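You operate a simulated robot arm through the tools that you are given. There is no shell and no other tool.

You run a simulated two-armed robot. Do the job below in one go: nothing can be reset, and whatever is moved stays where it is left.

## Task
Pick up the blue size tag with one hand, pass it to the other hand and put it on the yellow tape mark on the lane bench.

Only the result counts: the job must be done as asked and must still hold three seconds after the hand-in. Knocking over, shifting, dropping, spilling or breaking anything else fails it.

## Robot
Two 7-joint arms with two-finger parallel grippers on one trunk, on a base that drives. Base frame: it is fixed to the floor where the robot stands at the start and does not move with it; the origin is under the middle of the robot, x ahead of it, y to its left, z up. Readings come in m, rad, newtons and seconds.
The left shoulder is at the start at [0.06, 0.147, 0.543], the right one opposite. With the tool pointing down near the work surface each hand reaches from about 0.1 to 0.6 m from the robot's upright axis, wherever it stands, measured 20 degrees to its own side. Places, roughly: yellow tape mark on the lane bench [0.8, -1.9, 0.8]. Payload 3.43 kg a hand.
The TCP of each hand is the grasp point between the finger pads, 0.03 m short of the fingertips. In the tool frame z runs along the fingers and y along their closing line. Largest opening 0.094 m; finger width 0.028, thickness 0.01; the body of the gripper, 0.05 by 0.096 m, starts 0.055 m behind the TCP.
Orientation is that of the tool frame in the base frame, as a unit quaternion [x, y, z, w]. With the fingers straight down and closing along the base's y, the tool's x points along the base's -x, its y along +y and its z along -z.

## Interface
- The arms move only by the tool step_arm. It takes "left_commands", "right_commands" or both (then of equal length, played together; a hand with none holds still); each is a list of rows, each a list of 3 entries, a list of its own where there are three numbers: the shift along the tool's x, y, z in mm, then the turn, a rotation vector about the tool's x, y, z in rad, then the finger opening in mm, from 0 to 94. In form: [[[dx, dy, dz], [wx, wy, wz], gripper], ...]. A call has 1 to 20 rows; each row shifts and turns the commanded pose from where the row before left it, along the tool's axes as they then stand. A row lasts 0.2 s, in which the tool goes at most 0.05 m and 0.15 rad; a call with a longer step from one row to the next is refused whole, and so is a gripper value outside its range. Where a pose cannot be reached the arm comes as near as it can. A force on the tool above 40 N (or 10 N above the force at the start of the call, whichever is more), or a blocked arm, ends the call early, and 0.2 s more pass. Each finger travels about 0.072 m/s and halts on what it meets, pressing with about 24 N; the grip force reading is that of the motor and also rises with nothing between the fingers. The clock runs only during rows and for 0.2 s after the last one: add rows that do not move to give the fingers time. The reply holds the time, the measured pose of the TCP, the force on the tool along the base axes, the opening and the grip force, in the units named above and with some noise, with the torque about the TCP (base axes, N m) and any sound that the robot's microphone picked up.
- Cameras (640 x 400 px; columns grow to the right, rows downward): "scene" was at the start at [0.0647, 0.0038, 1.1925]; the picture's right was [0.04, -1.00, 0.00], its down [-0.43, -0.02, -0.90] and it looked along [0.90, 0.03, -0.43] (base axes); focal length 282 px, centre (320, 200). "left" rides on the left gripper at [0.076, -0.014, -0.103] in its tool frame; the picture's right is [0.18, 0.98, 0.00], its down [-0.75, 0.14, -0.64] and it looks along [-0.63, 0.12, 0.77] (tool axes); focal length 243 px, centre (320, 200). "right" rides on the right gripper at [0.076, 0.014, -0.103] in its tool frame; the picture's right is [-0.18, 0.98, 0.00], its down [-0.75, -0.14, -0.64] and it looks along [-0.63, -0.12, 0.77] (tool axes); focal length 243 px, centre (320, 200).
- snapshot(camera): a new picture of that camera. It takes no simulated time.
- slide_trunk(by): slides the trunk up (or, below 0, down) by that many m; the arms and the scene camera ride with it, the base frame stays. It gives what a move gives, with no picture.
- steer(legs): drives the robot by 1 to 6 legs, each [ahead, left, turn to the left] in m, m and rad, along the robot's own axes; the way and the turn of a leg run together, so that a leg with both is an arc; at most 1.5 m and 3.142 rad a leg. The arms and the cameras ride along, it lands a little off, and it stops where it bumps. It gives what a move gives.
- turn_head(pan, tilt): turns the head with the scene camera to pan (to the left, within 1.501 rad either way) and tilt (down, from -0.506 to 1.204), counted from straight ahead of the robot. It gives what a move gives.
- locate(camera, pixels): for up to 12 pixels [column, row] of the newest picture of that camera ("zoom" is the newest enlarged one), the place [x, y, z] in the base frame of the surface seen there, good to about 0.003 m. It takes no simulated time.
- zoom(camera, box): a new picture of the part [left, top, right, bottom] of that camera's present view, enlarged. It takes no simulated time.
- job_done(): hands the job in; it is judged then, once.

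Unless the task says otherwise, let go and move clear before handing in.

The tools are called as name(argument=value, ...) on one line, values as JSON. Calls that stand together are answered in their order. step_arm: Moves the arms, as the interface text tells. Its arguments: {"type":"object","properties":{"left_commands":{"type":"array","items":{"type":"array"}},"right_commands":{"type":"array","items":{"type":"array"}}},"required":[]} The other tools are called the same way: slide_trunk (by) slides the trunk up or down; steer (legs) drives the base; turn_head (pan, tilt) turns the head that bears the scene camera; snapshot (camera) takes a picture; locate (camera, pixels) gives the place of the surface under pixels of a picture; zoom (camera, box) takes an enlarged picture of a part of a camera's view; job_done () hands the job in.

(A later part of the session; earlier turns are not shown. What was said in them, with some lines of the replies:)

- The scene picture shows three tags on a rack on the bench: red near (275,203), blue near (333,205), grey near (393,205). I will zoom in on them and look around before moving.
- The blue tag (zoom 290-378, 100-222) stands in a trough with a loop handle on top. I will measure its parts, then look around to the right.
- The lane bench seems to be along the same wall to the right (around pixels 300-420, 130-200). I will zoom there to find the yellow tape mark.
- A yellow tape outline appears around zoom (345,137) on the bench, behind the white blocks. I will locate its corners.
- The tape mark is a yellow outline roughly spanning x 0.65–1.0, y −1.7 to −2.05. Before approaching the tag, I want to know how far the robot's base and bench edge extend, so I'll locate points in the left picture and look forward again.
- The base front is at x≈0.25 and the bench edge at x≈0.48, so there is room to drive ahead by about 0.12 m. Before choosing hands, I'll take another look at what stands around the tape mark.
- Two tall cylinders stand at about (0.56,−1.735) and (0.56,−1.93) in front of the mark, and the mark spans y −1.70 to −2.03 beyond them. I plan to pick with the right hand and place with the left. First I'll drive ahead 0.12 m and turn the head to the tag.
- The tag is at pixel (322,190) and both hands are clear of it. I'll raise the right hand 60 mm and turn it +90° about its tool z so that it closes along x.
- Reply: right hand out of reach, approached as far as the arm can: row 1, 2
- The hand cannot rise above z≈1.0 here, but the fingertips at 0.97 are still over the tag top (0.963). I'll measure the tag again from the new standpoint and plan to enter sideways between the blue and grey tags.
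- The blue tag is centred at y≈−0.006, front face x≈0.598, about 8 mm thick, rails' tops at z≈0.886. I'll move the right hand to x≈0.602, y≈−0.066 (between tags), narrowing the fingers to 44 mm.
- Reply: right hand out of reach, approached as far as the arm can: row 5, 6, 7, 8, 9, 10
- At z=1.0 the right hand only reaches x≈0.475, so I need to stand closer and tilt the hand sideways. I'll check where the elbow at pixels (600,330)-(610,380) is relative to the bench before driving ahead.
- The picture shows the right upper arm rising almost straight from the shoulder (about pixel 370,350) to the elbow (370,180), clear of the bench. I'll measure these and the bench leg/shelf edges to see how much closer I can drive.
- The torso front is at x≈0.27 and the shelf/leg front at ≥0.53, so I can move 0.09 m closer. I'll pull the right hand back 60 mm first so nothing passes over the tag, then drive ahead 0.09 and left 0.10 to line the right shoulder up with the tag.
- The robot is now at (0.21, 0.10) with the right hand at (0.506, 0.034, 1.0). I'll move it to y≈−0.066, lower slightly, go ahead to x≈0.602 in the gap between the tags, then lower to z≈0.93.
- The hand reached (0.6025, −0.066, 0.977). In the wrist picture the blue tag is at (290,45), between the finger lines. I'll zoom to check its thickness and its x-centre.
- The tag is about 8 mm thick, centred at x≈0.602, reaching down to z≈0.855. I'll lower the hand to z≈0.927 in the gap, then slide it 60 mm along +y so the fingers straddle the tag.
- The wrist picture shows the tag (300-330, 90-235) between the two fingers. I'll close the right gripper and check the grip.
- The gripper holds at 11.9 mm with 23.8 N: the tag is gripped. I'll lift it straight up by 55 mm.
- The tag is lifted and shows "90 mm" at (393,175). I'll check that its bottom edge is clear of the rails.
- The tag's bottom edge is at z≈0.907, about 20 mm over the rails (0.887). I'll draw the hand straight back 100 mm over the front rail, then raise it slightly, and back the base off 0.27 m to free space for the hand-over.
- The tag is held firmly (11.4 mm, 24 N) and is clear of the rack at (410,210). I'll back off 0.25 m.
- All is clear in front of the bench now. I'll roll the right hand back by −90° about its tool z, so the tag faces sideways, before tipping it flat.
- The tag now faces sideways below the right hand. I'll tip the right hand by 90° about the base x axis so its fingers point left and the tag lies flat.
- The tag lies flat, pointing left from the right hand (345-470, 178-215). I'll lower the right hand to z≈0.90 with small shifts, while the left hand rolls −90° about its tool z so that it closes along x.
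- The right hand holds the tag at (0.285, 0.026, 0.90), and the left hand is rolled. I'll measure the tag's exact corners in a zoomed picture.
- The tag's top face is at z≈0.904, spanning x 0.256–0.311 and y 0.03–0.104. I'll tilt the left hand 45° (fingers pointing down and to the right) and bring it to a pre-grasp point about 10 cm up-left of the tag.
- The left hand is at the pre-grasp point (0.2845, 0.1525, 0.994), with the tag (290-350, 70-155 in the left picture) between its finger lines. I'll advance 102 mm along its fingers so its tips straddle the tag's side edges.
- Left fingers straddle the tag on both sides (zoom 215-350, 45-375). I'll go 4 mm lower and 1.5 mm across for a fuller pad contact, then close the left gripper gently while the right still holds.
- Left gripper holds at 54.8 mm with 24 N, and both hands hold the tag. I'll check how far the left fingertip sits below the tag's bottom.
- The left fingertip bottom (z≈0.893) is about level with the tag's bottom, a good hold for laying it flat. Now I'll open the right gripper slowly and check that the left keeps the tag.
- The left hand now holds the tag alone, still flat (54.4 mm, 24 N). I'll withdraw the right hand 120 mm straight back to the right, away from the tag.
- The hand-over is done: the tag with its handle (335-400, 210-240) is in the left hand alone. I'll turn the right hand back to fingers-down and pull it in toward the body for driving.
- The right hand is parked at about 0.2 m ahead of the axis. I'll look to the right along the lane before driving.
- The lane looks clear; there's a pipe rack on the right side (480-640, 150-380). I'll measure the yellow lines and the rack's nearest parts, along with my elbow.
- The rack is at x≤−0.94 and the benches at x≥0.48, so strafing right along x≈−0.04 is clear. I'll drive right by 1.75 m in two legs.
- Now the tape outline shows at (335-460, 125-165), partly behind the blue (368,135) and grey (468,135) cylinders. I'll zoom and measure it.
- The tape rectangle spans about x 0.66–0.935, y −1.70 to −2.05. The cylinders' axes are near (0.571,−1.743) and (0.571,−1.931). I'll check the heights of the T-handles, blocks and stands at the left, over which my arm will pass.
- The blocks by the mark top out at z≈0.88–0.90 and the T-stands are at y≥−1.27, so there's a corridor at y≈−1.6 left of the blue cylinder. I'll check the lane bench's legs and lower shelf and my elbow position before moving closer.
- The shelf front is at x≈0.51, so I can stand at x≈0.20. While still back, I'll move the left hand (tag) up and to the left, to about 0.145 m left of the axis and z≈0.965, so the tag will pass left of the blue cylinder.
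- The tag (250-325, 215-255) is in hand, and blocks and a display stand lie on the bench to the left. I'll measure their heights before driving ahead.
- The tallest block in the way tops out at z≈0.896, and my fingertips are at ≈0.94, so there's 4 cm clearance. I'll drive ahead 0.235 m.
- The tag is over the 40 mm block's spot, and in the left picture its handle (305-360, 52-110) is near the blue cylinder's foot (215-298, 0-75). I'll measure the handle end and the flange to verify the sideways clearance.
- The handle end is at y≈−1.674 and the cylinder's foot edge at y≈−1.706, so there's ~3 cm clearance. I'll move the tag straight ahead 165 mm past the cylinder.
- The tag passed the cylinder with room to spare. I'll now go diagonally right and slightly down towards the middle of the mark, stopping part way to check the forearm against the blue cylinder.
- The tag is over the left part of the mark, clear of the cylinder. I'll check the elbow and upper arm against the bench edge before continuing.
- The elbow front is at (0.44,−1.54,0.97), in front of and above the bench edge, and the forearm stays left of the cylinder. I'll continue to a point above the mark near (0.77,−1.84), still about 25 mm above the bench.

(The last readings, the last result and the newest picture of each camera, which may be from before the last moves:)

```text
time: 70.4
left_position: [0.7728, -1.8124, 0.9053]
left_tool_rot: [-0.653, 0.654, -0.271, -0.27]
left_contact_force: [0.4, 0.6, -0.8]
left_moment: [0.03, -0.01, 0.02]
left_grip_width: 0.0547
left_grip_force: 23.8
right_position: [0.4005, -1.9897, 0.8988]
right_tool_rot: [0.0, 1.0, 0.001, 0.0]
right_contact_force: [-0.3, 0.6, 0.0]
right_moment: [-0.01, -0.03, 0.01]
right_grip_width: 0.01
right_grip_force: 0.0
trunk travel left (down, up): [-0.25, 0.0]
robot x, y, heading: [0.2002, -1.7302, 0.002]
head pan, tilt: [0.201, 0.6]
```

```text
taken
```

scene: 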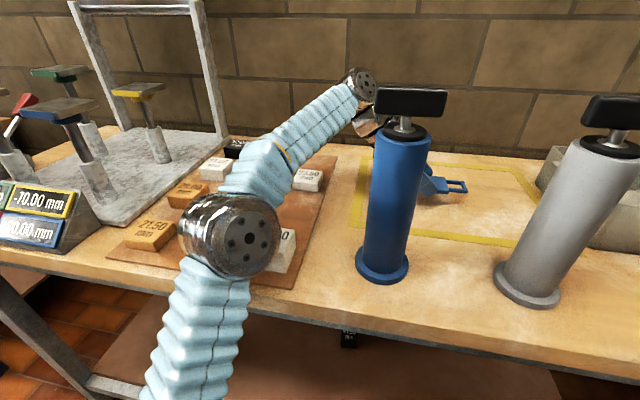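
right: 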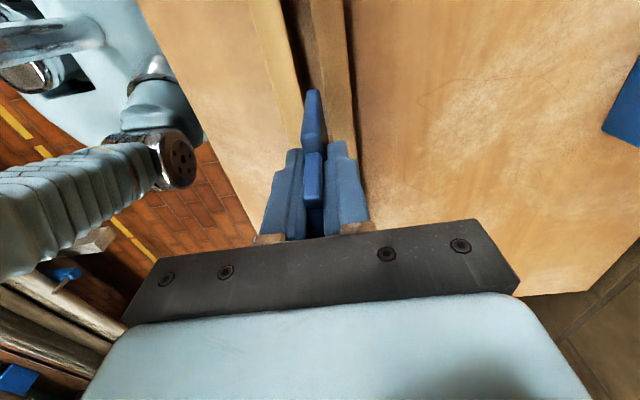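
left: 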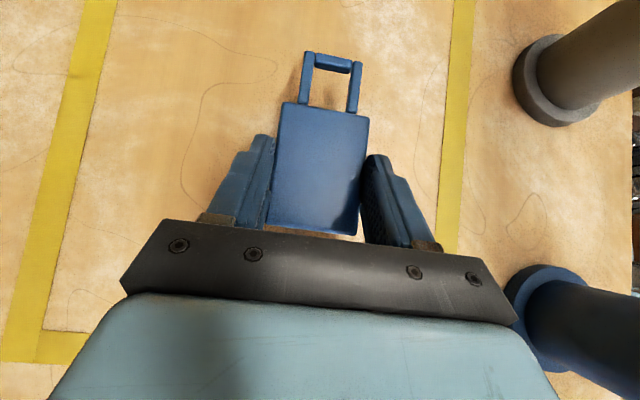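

The tag is well inside the mark now. The elbow (235,235) appears close to the 40 mm block (285,250), so I'll measure the arm's clearance before lowering.

locate(camera="scene", pixels=[[235, 235], [272, 240], [240, 272], [245, 290], [215, 280], [200, 330], [260, 175], [310, 130], [290, 235], [290, 255], [270, 215], [360, 85]])

zoom(camera="scene", box=[150, 120, 340, 320])

locate(camera="left", pixels=[[330, 62], [320, 130], [290, 210], [350, 215], [445, 150], [40, 250], [60, 340], [520, 280], [540, 60], [310, 70]])

```text
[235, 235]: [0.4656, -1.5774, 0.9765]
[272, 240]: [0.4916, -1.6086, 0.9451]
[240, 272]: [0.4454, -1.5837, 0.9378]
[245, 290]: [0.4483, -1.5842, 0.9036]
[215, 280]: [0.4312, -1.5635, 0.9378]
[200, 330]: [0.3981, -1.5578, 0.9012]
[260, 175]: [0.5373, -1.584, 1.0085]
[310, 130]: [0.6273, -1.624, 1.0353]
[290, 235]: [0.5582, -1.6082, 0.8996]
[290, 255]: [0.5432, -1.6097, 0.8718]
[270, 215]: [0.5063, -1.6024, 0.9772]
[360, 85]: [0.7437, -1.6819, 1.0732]
```

```text
2.00 times, centred on (245, 220) of scene
```

zoom: 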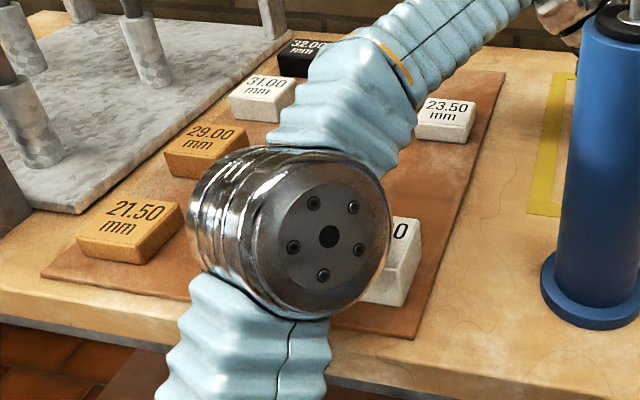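

```text
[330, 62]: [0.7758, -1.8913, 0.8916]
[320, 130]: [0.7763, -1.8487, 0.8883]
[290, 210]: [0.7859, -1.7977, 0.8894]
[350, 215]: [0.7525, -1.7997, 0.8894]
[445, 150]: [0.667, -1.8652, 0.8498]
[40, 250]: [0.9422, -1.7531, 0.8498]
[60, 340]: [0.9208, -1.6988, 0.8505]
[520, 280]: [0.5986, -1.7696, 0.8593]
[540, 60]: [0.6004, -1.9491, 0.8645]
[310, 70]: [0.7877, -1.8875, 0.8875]
```

The tag's bottom is about 26 mm above the bench, and the elbow bottom (≈0.91–0.93) is close above the 40 mm block's level. I'll pull back 16 mm in x to raise the elbow, then lower 16 mm and re-check.

step_arm(left_commands=[[[2.8, 8, 2.8], [0, 0, 0], 44], [[2.8, 8, 2.8], [0, 0, 0], 44], [[-2.83, 0, 2.83], [0, 0, 0], 44], [[-2.83, 0, 2.83], [0, 0, 0], 44], [[-2.83, 0, 2.83], [0, 0, 0], 44], [[-2.83, 0, 2.83], [0, 0, 0], 44], [[0, 0, 0], [0, 0, 0], 44]])

snapshot(camera="scene")

snapshot(camera="left")

zoom(camera="scene", box=[150, 120, 340, 320])

```text
time: 72.0
left_position: [0.7556, -1.8204, 0.89]
left_tool_rot: [-0.652, 0.654, -0.272, -0.271]
left_contact_force: [-0.7, 0.0, -1.1]
left_moment: [0.04, 0.0, 0.01]
left_grip_width: 0.0546
left_grip_force: 24.3
right_position: [0.4006, -1.9867, 0.8984]
right_tool_rot: [0.001, 1.0, 0.001, 0.0]
right_contact_force: [0.2, 0.2, 0.3]
right_moment: [0.0, 0.03, -0.02]
right_grip_width: 0.0098
right_grip_force: 0.0
trunk travel left (down, up): [-0.25, 0.0]
robot x, y, heading: [0.197, -1.7298, 0.005]
head pan, tilt: [0.201, 0.6]
```

```text
taken
```

scene: 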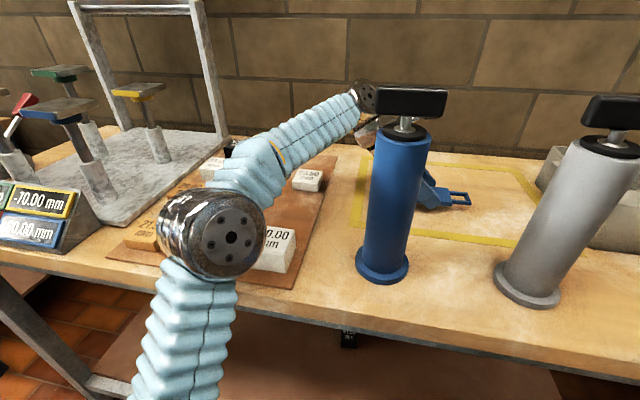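

```text
taken
```

left: 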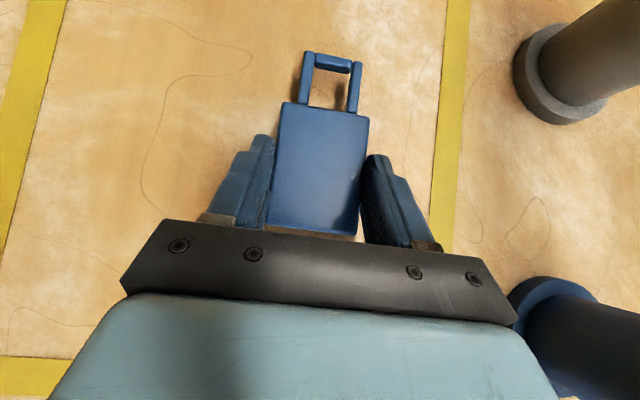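

```text
2.00 times, centred on (245, 220) of scene
```

zoom: 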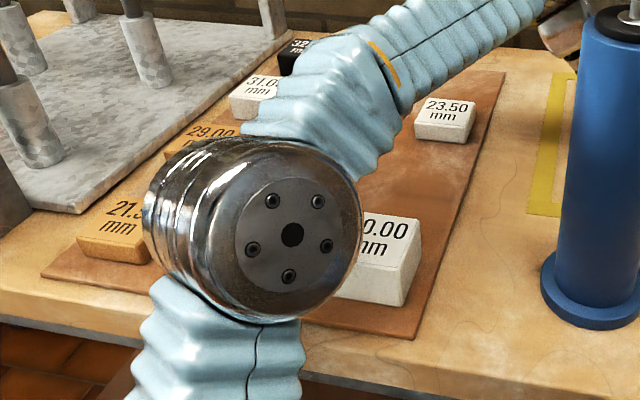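

The elbow moved back and up, giving the block more room. I'll measure the tag's height against the bench before the last bit of lowering.

locate(camera="left", pixels=[[330, 62], [310, 65], [355, 75], [320, 130], [290, 200], [345, 215], [290, 110], [360, 120], [230, 90], [400, 120], [330, 92], [445, 150]])

zoom(camera="scene", box=[400, 150, 500, 230])

```text
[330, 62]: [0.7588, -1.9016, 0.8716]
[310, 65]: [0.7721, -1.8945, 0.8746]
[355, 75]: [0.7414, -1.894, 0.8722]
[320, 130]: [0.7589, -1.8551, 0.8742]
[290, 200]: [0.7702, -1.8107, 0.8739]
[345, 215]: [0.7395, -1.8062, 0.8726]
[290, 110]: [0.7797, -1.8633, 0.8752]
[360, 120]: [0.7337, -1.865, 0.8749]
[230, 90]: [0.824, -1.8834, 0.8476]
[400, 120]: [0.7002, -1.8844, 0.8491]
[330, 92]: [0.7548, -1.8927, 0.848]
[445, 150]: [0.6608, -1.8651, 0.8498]
```

```text
5.00 times, centred on (450, 190) of scene
```

zoom: 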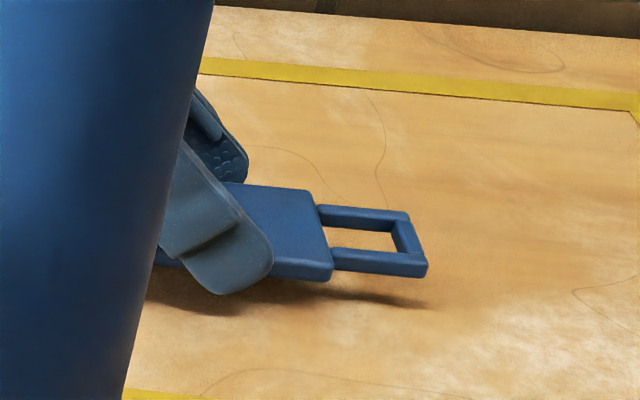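

The tag's top is at z≈0.8735, so its bottom is about 12 mm above the bench (0.8495). I'll lower 9 mm gently.

step_arm(left_commands=[[[-1.77, 0, 1.77], [0, 0, 0], 44], [[-1.77, 0, 1.77], [0, 0, 0], 44], [[-1.41, 0, 1.41], [0, 0, 0], 44], [[-1.41, 0, 1.41], [0, 0, 0], 44], [[0, 0, 0], [0, 0, 0], 44]])

zoom(camera="scene", box=[400, 150, 500, 230])

snapshot(camera="left")

locate(camera="left", pixels=[[330, 62], [320, 130], [290, 200], [345, 215], [330, 92], [230, 90]])

```text
time: 73.2
left_position: [0.7556, -1.8205, 0.8805]
left_tool_rot: [-0.652, 0.653, -0.274, -0.271]
left_contact_force: [2.6, -0.1, 7.6]
left_moment: [-0.08, 0.17, 0.03]
left_grip_width: 0.0549
left_grip_force: 23.7
right_position: [0.401, -1.9889, 0.899]
right_tool_rot: [0.0, 1.0, 0.001, 0.0]
right_contact_force: [0.3, 0.2, 1.0]
right_moment: [-0.04, 0.01, 0.01]
right_grip_width: 0.0101
right_grip_force: 0.0
trunk travel left (down, up): [-0.25, 0.0]
robot x, y, heading: [0.2005, -1.7282, -0.001]
head pan, tilt: [0.201, 0.6]
```

```text
5.00 times, centred on (450, 190) of scene
```

zoom: 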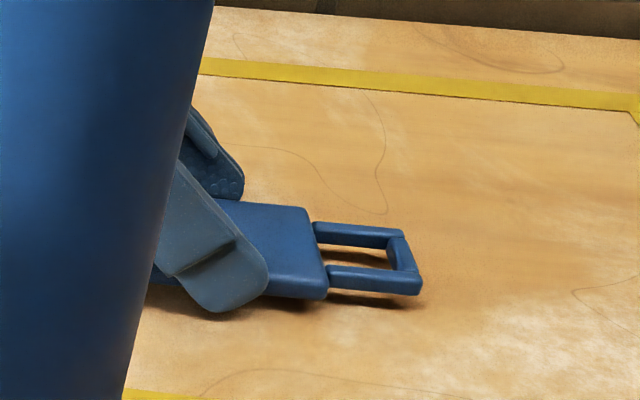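

```text
taken
```

left: 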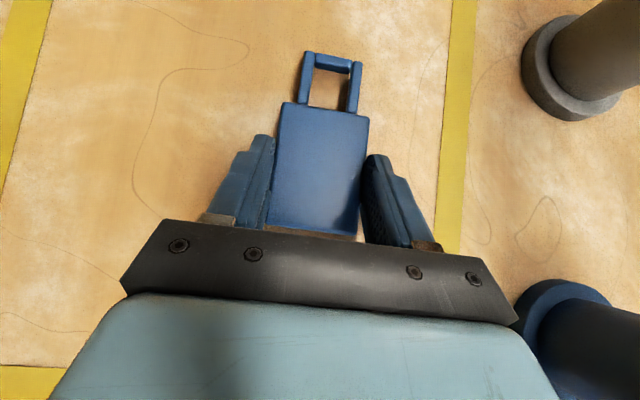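

```text
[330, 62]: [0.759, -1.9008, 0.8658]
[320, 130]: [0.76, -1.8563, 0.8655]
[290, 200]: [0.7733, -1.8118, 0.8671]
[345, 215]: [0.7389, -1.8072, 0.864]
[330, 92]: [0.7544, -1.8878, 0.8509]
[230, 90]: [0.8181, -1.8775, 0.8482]
```

Fingertips touch the bench (7.6 N up) with the tag about 3 mm above the surface and level, inside the mark. I'll ease up 1 mm and open the left fingers slowly.

step_arm(left_commands=[[[0.5, 0, -0.5], [0, 0, 0], 50], [[0, 0, 0], [0, 0, 0], 55], [[0, 0, 0], [0, 0, 0], 57], [[0, 0, 0], [0, 0, 0], 60], [[0, 0, 0], [0, 0, 0], 65], [[0, 0, 0], [0, 0, 0], 72], [[0, 0, 0], [0, 0, 0], 80], [[0, 0, 0], [0, 0, 0], 80]])

snapshot(camera="left")

zoom(camera="scene", box=[400, 150, 500, 230])

locate(camera="left", pixels=[[330, 66], [320, 130], [290, 200], [345, 215]])

```text
time: 75.0
left_position: [0.7562, -1.8187, 0.8808]
left_tool_rot: [-0.653, 0.653, -0.273, -0.271]
left_contact_force: [15.7, 5.3, 19.8]
left_moment: [-0.08, 0.29, 0.1]
left_grip_width: 0.0711
left_grip_force: 0.1
right_position: [0.4005, -1.9881, 0.8994]
right_tool_rot: [0.0, 1.0, 0.001, 0.0]
right_contact_force: [0.7, 0.9, 0.1]
right_moment: [0.0, 0.01, -0.02]
right_grip_width: 0.01
right_grip_force: 0.1
trunk travel left (down, up): [-0.25, 0.0]
robot x, y, heading: [0.2005, -1.7326, -0.001]
head pan, tilt: [0.201, 0.6]
```

```text
taken
```

left: 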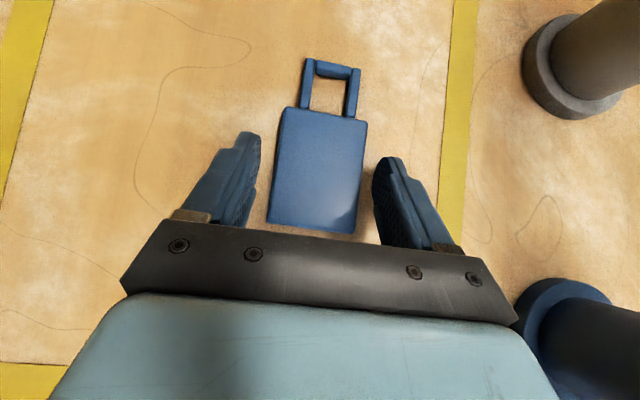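

```text
5.00 times, centred on (450, 190) of scene
```

zoom: 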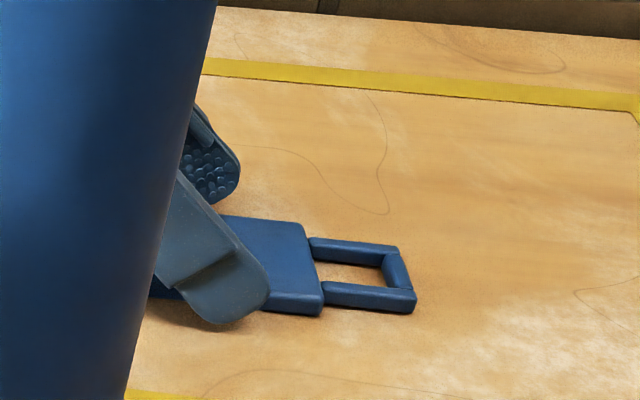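

```text
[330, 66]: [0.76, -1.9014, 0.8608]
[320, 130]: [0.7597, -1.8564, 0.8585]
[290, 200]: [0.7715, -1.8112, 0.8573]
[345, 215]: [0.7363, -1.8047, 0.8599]
```

The tag is released and rests flat (top z≈0.859) with the fingers clear on both sides, but the fingertips still press the bench (about 20 N). I'll lift straight up gently first.

step_arm(left_commands=[[[1.41, 0, -1.41], [0, 0, 0], 72], [[1.41, 0, -1.41], [0, 0, 0], 72], [[2.83, 0, -2.83], [0, 0, 0], 78], [[3.5, 0, -3.5], [0, 0, 0], 86], [[0, 0, 0], [0, 0, 0], 90]])

snapshot(camera="left")

```text
time: 76.2
left_position: [0.7558, -1.8199, 0.8937]
left_tool_rot: [-0.652, 0.654, -0.272, -0.271]
left_contact_force: [-0.6, 0.3, 0.0]
left_moment: [-0.02, -0.06, -0.02]
left_grip_width: 0.0898
left_grip_force: 0.2
right_position: [0.4003, -1.988, 0.8992]
right_tool_rot: [0.0, 1.0, 0.002, 0.0]
right_contact_force: [0.0, -0.6, -0.2]
right_moment: [-0.01, 0.0, -0.01]
right_grip_width: 0.0102
right_grip_force: 0.0
trunk travel left (down, up): [-0.25, 0.0]
robot x, y, heading: [0.2016, -1.7293, -0.003]
head pan, tilt: [0.201, 0.6]
```

```text
taken
```

left: 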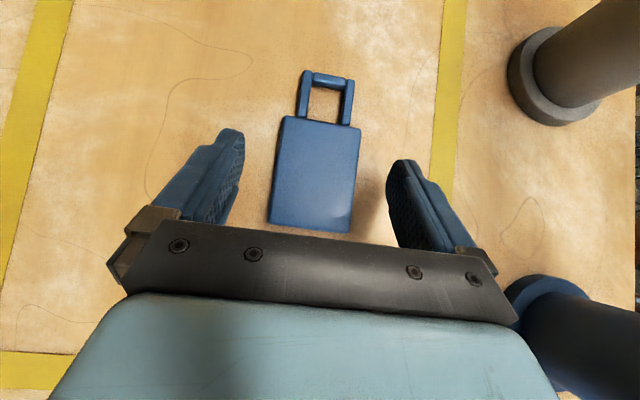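

The tag lies free at (270-360, 70-230), well inside the tape outline. I'll withdraw the left hand up-left along the path it came in.

step_arm(left_commands=[[[0, 0, -20], [0, 0, 0], 90], [[0, 0, -20], [0, 0, 0], 90], [[-14.6, 6.8, -18.9], [0, 0, 0], 90], [[-14.6, 6.8, -18.9], [0, 0, 0], 90], [[-14.6, 6.8, -18.9], [0, 0, 0], 80], [[-14.6, 6.8, -18.9], [0, 0, 0], 70], [[-14.6, 6.8, -18.9], [0, 0, 0], 60], [[-14.6, 6.8, -18.9], [0, 0, 0], 50], [[-6.7, 12.5, -15.2], [0, 0, 0], 50], [[-6.7, 12.5, -15.2], [0, 0, 0], 50], [[-6.7, 12.5, -15.2], [0, 0, 0], 50], [[-6.7, 12.5, -15.2], [0, 0, 0], 50], [[0, 0, 0], [0, 0, 0], 50]])

snapshot(camera="scene")

snapshot(camera="left")

```text
time: 79.0
left_position: [0.6647, -1.5866, 0.9641]
left_tool_rot: [-0.653, 0.653, -0.272, -0.27]
left_contact_force: [-0.4, 0.5, -0.6]
left_moment: [-0.04, 0.0, 0.02]
left_grip_width: 0.0502
left_grip_force: 0.1
right_position: [0.4005, -1.9885, 0.8997]
right_tool_rot: [0.0, 1.0, 0.001, 0.0]
right_contact_force: [0.0, 0.0, 0.2]
right_moment: [-0.03, -0.01, 0.0]
right_grip_width: 0.0099
right_grip_force: 0.0
trunk travel left (down, up): [-0.25, 0.0]
robot x, y, heading: [0.1991, -1.73, -0.003]
head pan, tilt: [0.201, 0.6]
```

```text
taken
```

scene: 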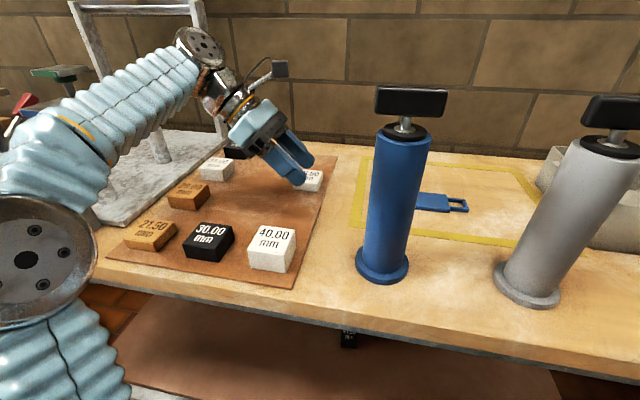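

```text
taken
```

left: 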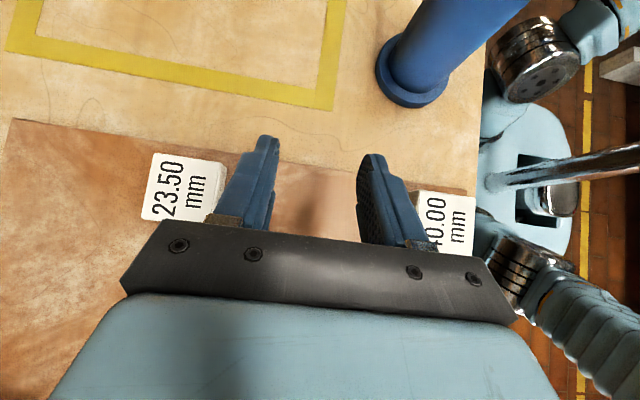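

The tag lies in the mark at (445,203), and the cylinders and blocks look undisturbed. I'll draw the left hand back 165 mm and drive back off the bench.

step_arm(left_commands=[[[0, 20, 0], [0, 0, 0], 50], [[0, 20, 0], [0, 0, 0], 50], [[0, 20, 0], [0, 0, 0], 50], [[0, 20, 0], [0, 0, 0], 50], [[0, 20, 0], [0, 0, 0], 50], [[0, 20, 0], [0, 0, 0], 50], [[0, 20, 0], [0, 0, 0], 50], [[0, 20, 0], [0, 0, 0], 50], [[0, 0, 0], [0, 0, 0], 50]])

steer(legs=[[-0.25, 0, 0]])

turn_head(pan=0.0, tilt=0.5)

snapshot(camera="scene")

zoom(camera="scene", box=[250, 80, 450, 205])

```text
time: 81.0
left_position: [0.504, -1.5871, 0.961]
left_tool_rot: [0.653, -0.653, 0.273, 0.27]
left_contact_force: [-0.4, 0.0, 0.2]
left_moment: [-0.05, 0.04, 0.02]
left_grip_width: 0.0499
left_grip_force: 0.1
right_position: [0.4011, -1.9878, 0.8997]
right_tool_rot: [0.0, 1.0, 0.0, 0.0]
right_contact_force: [-0.6, -0.6, 0.0]
right_moment: [0.01, 0.01, 0.0]
right_grip_width: 0.0102
right_grip_force: 0.1
trunk travel left (down, up): [-0.25, 0.0]
robot x, y, heading: [0.2005, -1.7325, 0.004]
head pan, tilt: [0.201, 0.6]
```

```text
time: 82.8
left_position: [0.2533, -1.5876, 0.9622]
left_tool_rot: [0.654, -0.652, 0.272, 0.27]
left_contact_force: [-0.6, -0.3, -0.3]
left_moment: [-0.02, -0.01, -0.03]
left_grip_width: 0.05
left_grip_force: 0.0
right_position: [0.1492, -1.9879, 0.8992]
right_tool_rot: [-0.001, 1.0, 0.002, -0.001]
right_contact_force: [0.5, 0.1, 0.4]
right_moment: [0.0, 0.0, 0.01]
right_grip_width: 0.01
right_grip_force: 0.1
trunk travel left (down, up): [-0.25, 0.0]
robot x, y, heading: [-0.053, -1.7307, 0.004]
head pan, tilt: [0.201, 0.6]
```

```text
time: 83.5
left_position: [0.2528, -1.5879, 0.962]
left_tool_rot: [0.653, -0.653, 0.272, 0.27]
left_contact_force: [-0.8, -0.1, -0.4]
left_moment: [-0.01, -0.02, -0.03]
left_grip_width: 0.0498
left_grip_force: 0.2
right_position: [0.1509, -1.9887, 0.8989]
right_tool_rot: [-0.001, 1.0, 0.002, 0.001]
right_contact_force: [0.3, -0.2, -0.6]
right_moment: [-0.01, 0.0, 0.02]
right_grip_width: 0.01
right_grip_force: 0.0
trunk travel left (down, up): [-0.25, 0.0]
robot x, y, heading: [-0.05, -1.7332, 0.006]
head pan, tilt: [0.0, 0.499]
```

```text
taken
```

scene: 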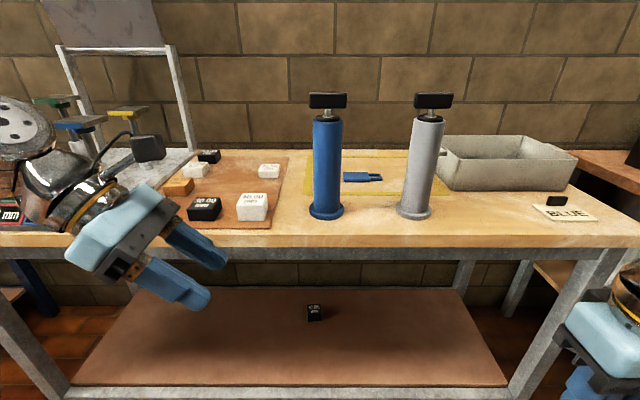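

```text
3.20 times, centred on (350, 142) of scene
```

zoom: 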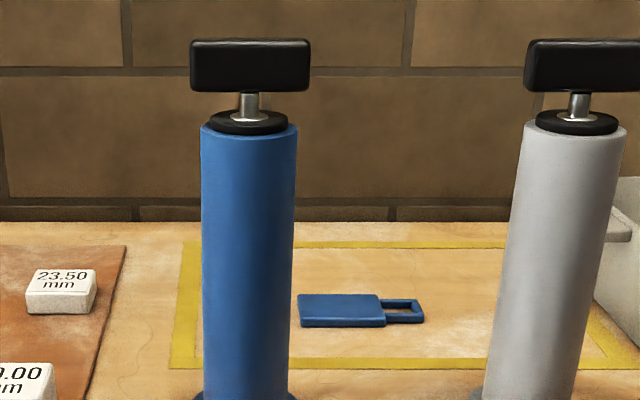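

The tag lies flat inside the tape outline (zoom 297-425, 292-327), both cylinders and all the blocks stand where they were. A last measurement, then I'll hand in.

locate(camera="zoom", pixels=[[340, 305], [405, 305], [310, 300], [380, 320], [190, 250], [190, 360], [450, 243], [450, 363], [250, 60], [585, 60], [60, 285]])

```text
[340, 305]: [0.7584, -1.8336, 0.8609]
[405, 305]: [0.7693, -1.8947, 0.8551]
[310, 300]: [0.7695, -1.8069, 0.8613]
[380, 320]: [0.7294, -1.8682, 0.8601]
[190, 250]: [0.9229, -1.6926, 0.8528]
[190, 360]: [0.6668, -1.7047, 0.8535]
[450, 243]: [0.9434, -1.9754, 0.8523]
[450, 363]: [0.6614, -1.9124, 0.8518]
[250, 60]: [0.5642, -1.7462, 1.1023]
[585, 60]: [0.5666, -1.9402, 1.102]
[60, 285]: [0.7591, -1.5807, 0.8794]
```

The measurements confirm the blue tag rests flat at about (0.757, −1.85), inside the outline (x 0.66–0.94, y −1.70 to −2.05). The cylinders and the block I re-measured (23.50 mm) have not shifted. Both hands are empty and clear, so I'm handing the job in.

job_done()

```text
The job is handed in.
```

The blue tag (labelled 90 mm) is lying flat inside the yellow tape mark on the lane bench. I picked it up with the right hand, passed it to the left, and put it down with the left. I have handed the job in.

- **Position:** the tag is centred at about x 0.757, y −1.85. The tape outline runs from x 0.66 to 0.94 and y −1.70 to −2.05, so the whole tag is inside it.
- **Label:** the "90 mm" label should be facing down, because the tag turned over during the hand-over. The task did not ask for a particular side up.
- **Release:** I let go with the tag about 3 mm above the bench, and it settled flat.
- **Surroundings:** the two cylinders and the 23.50 mm block measured where they were before, and the other blocks look unmoved in the pictures. The other tags also looked undisturbed after I took the blue one out. Both hands are empty and clear of the bench.
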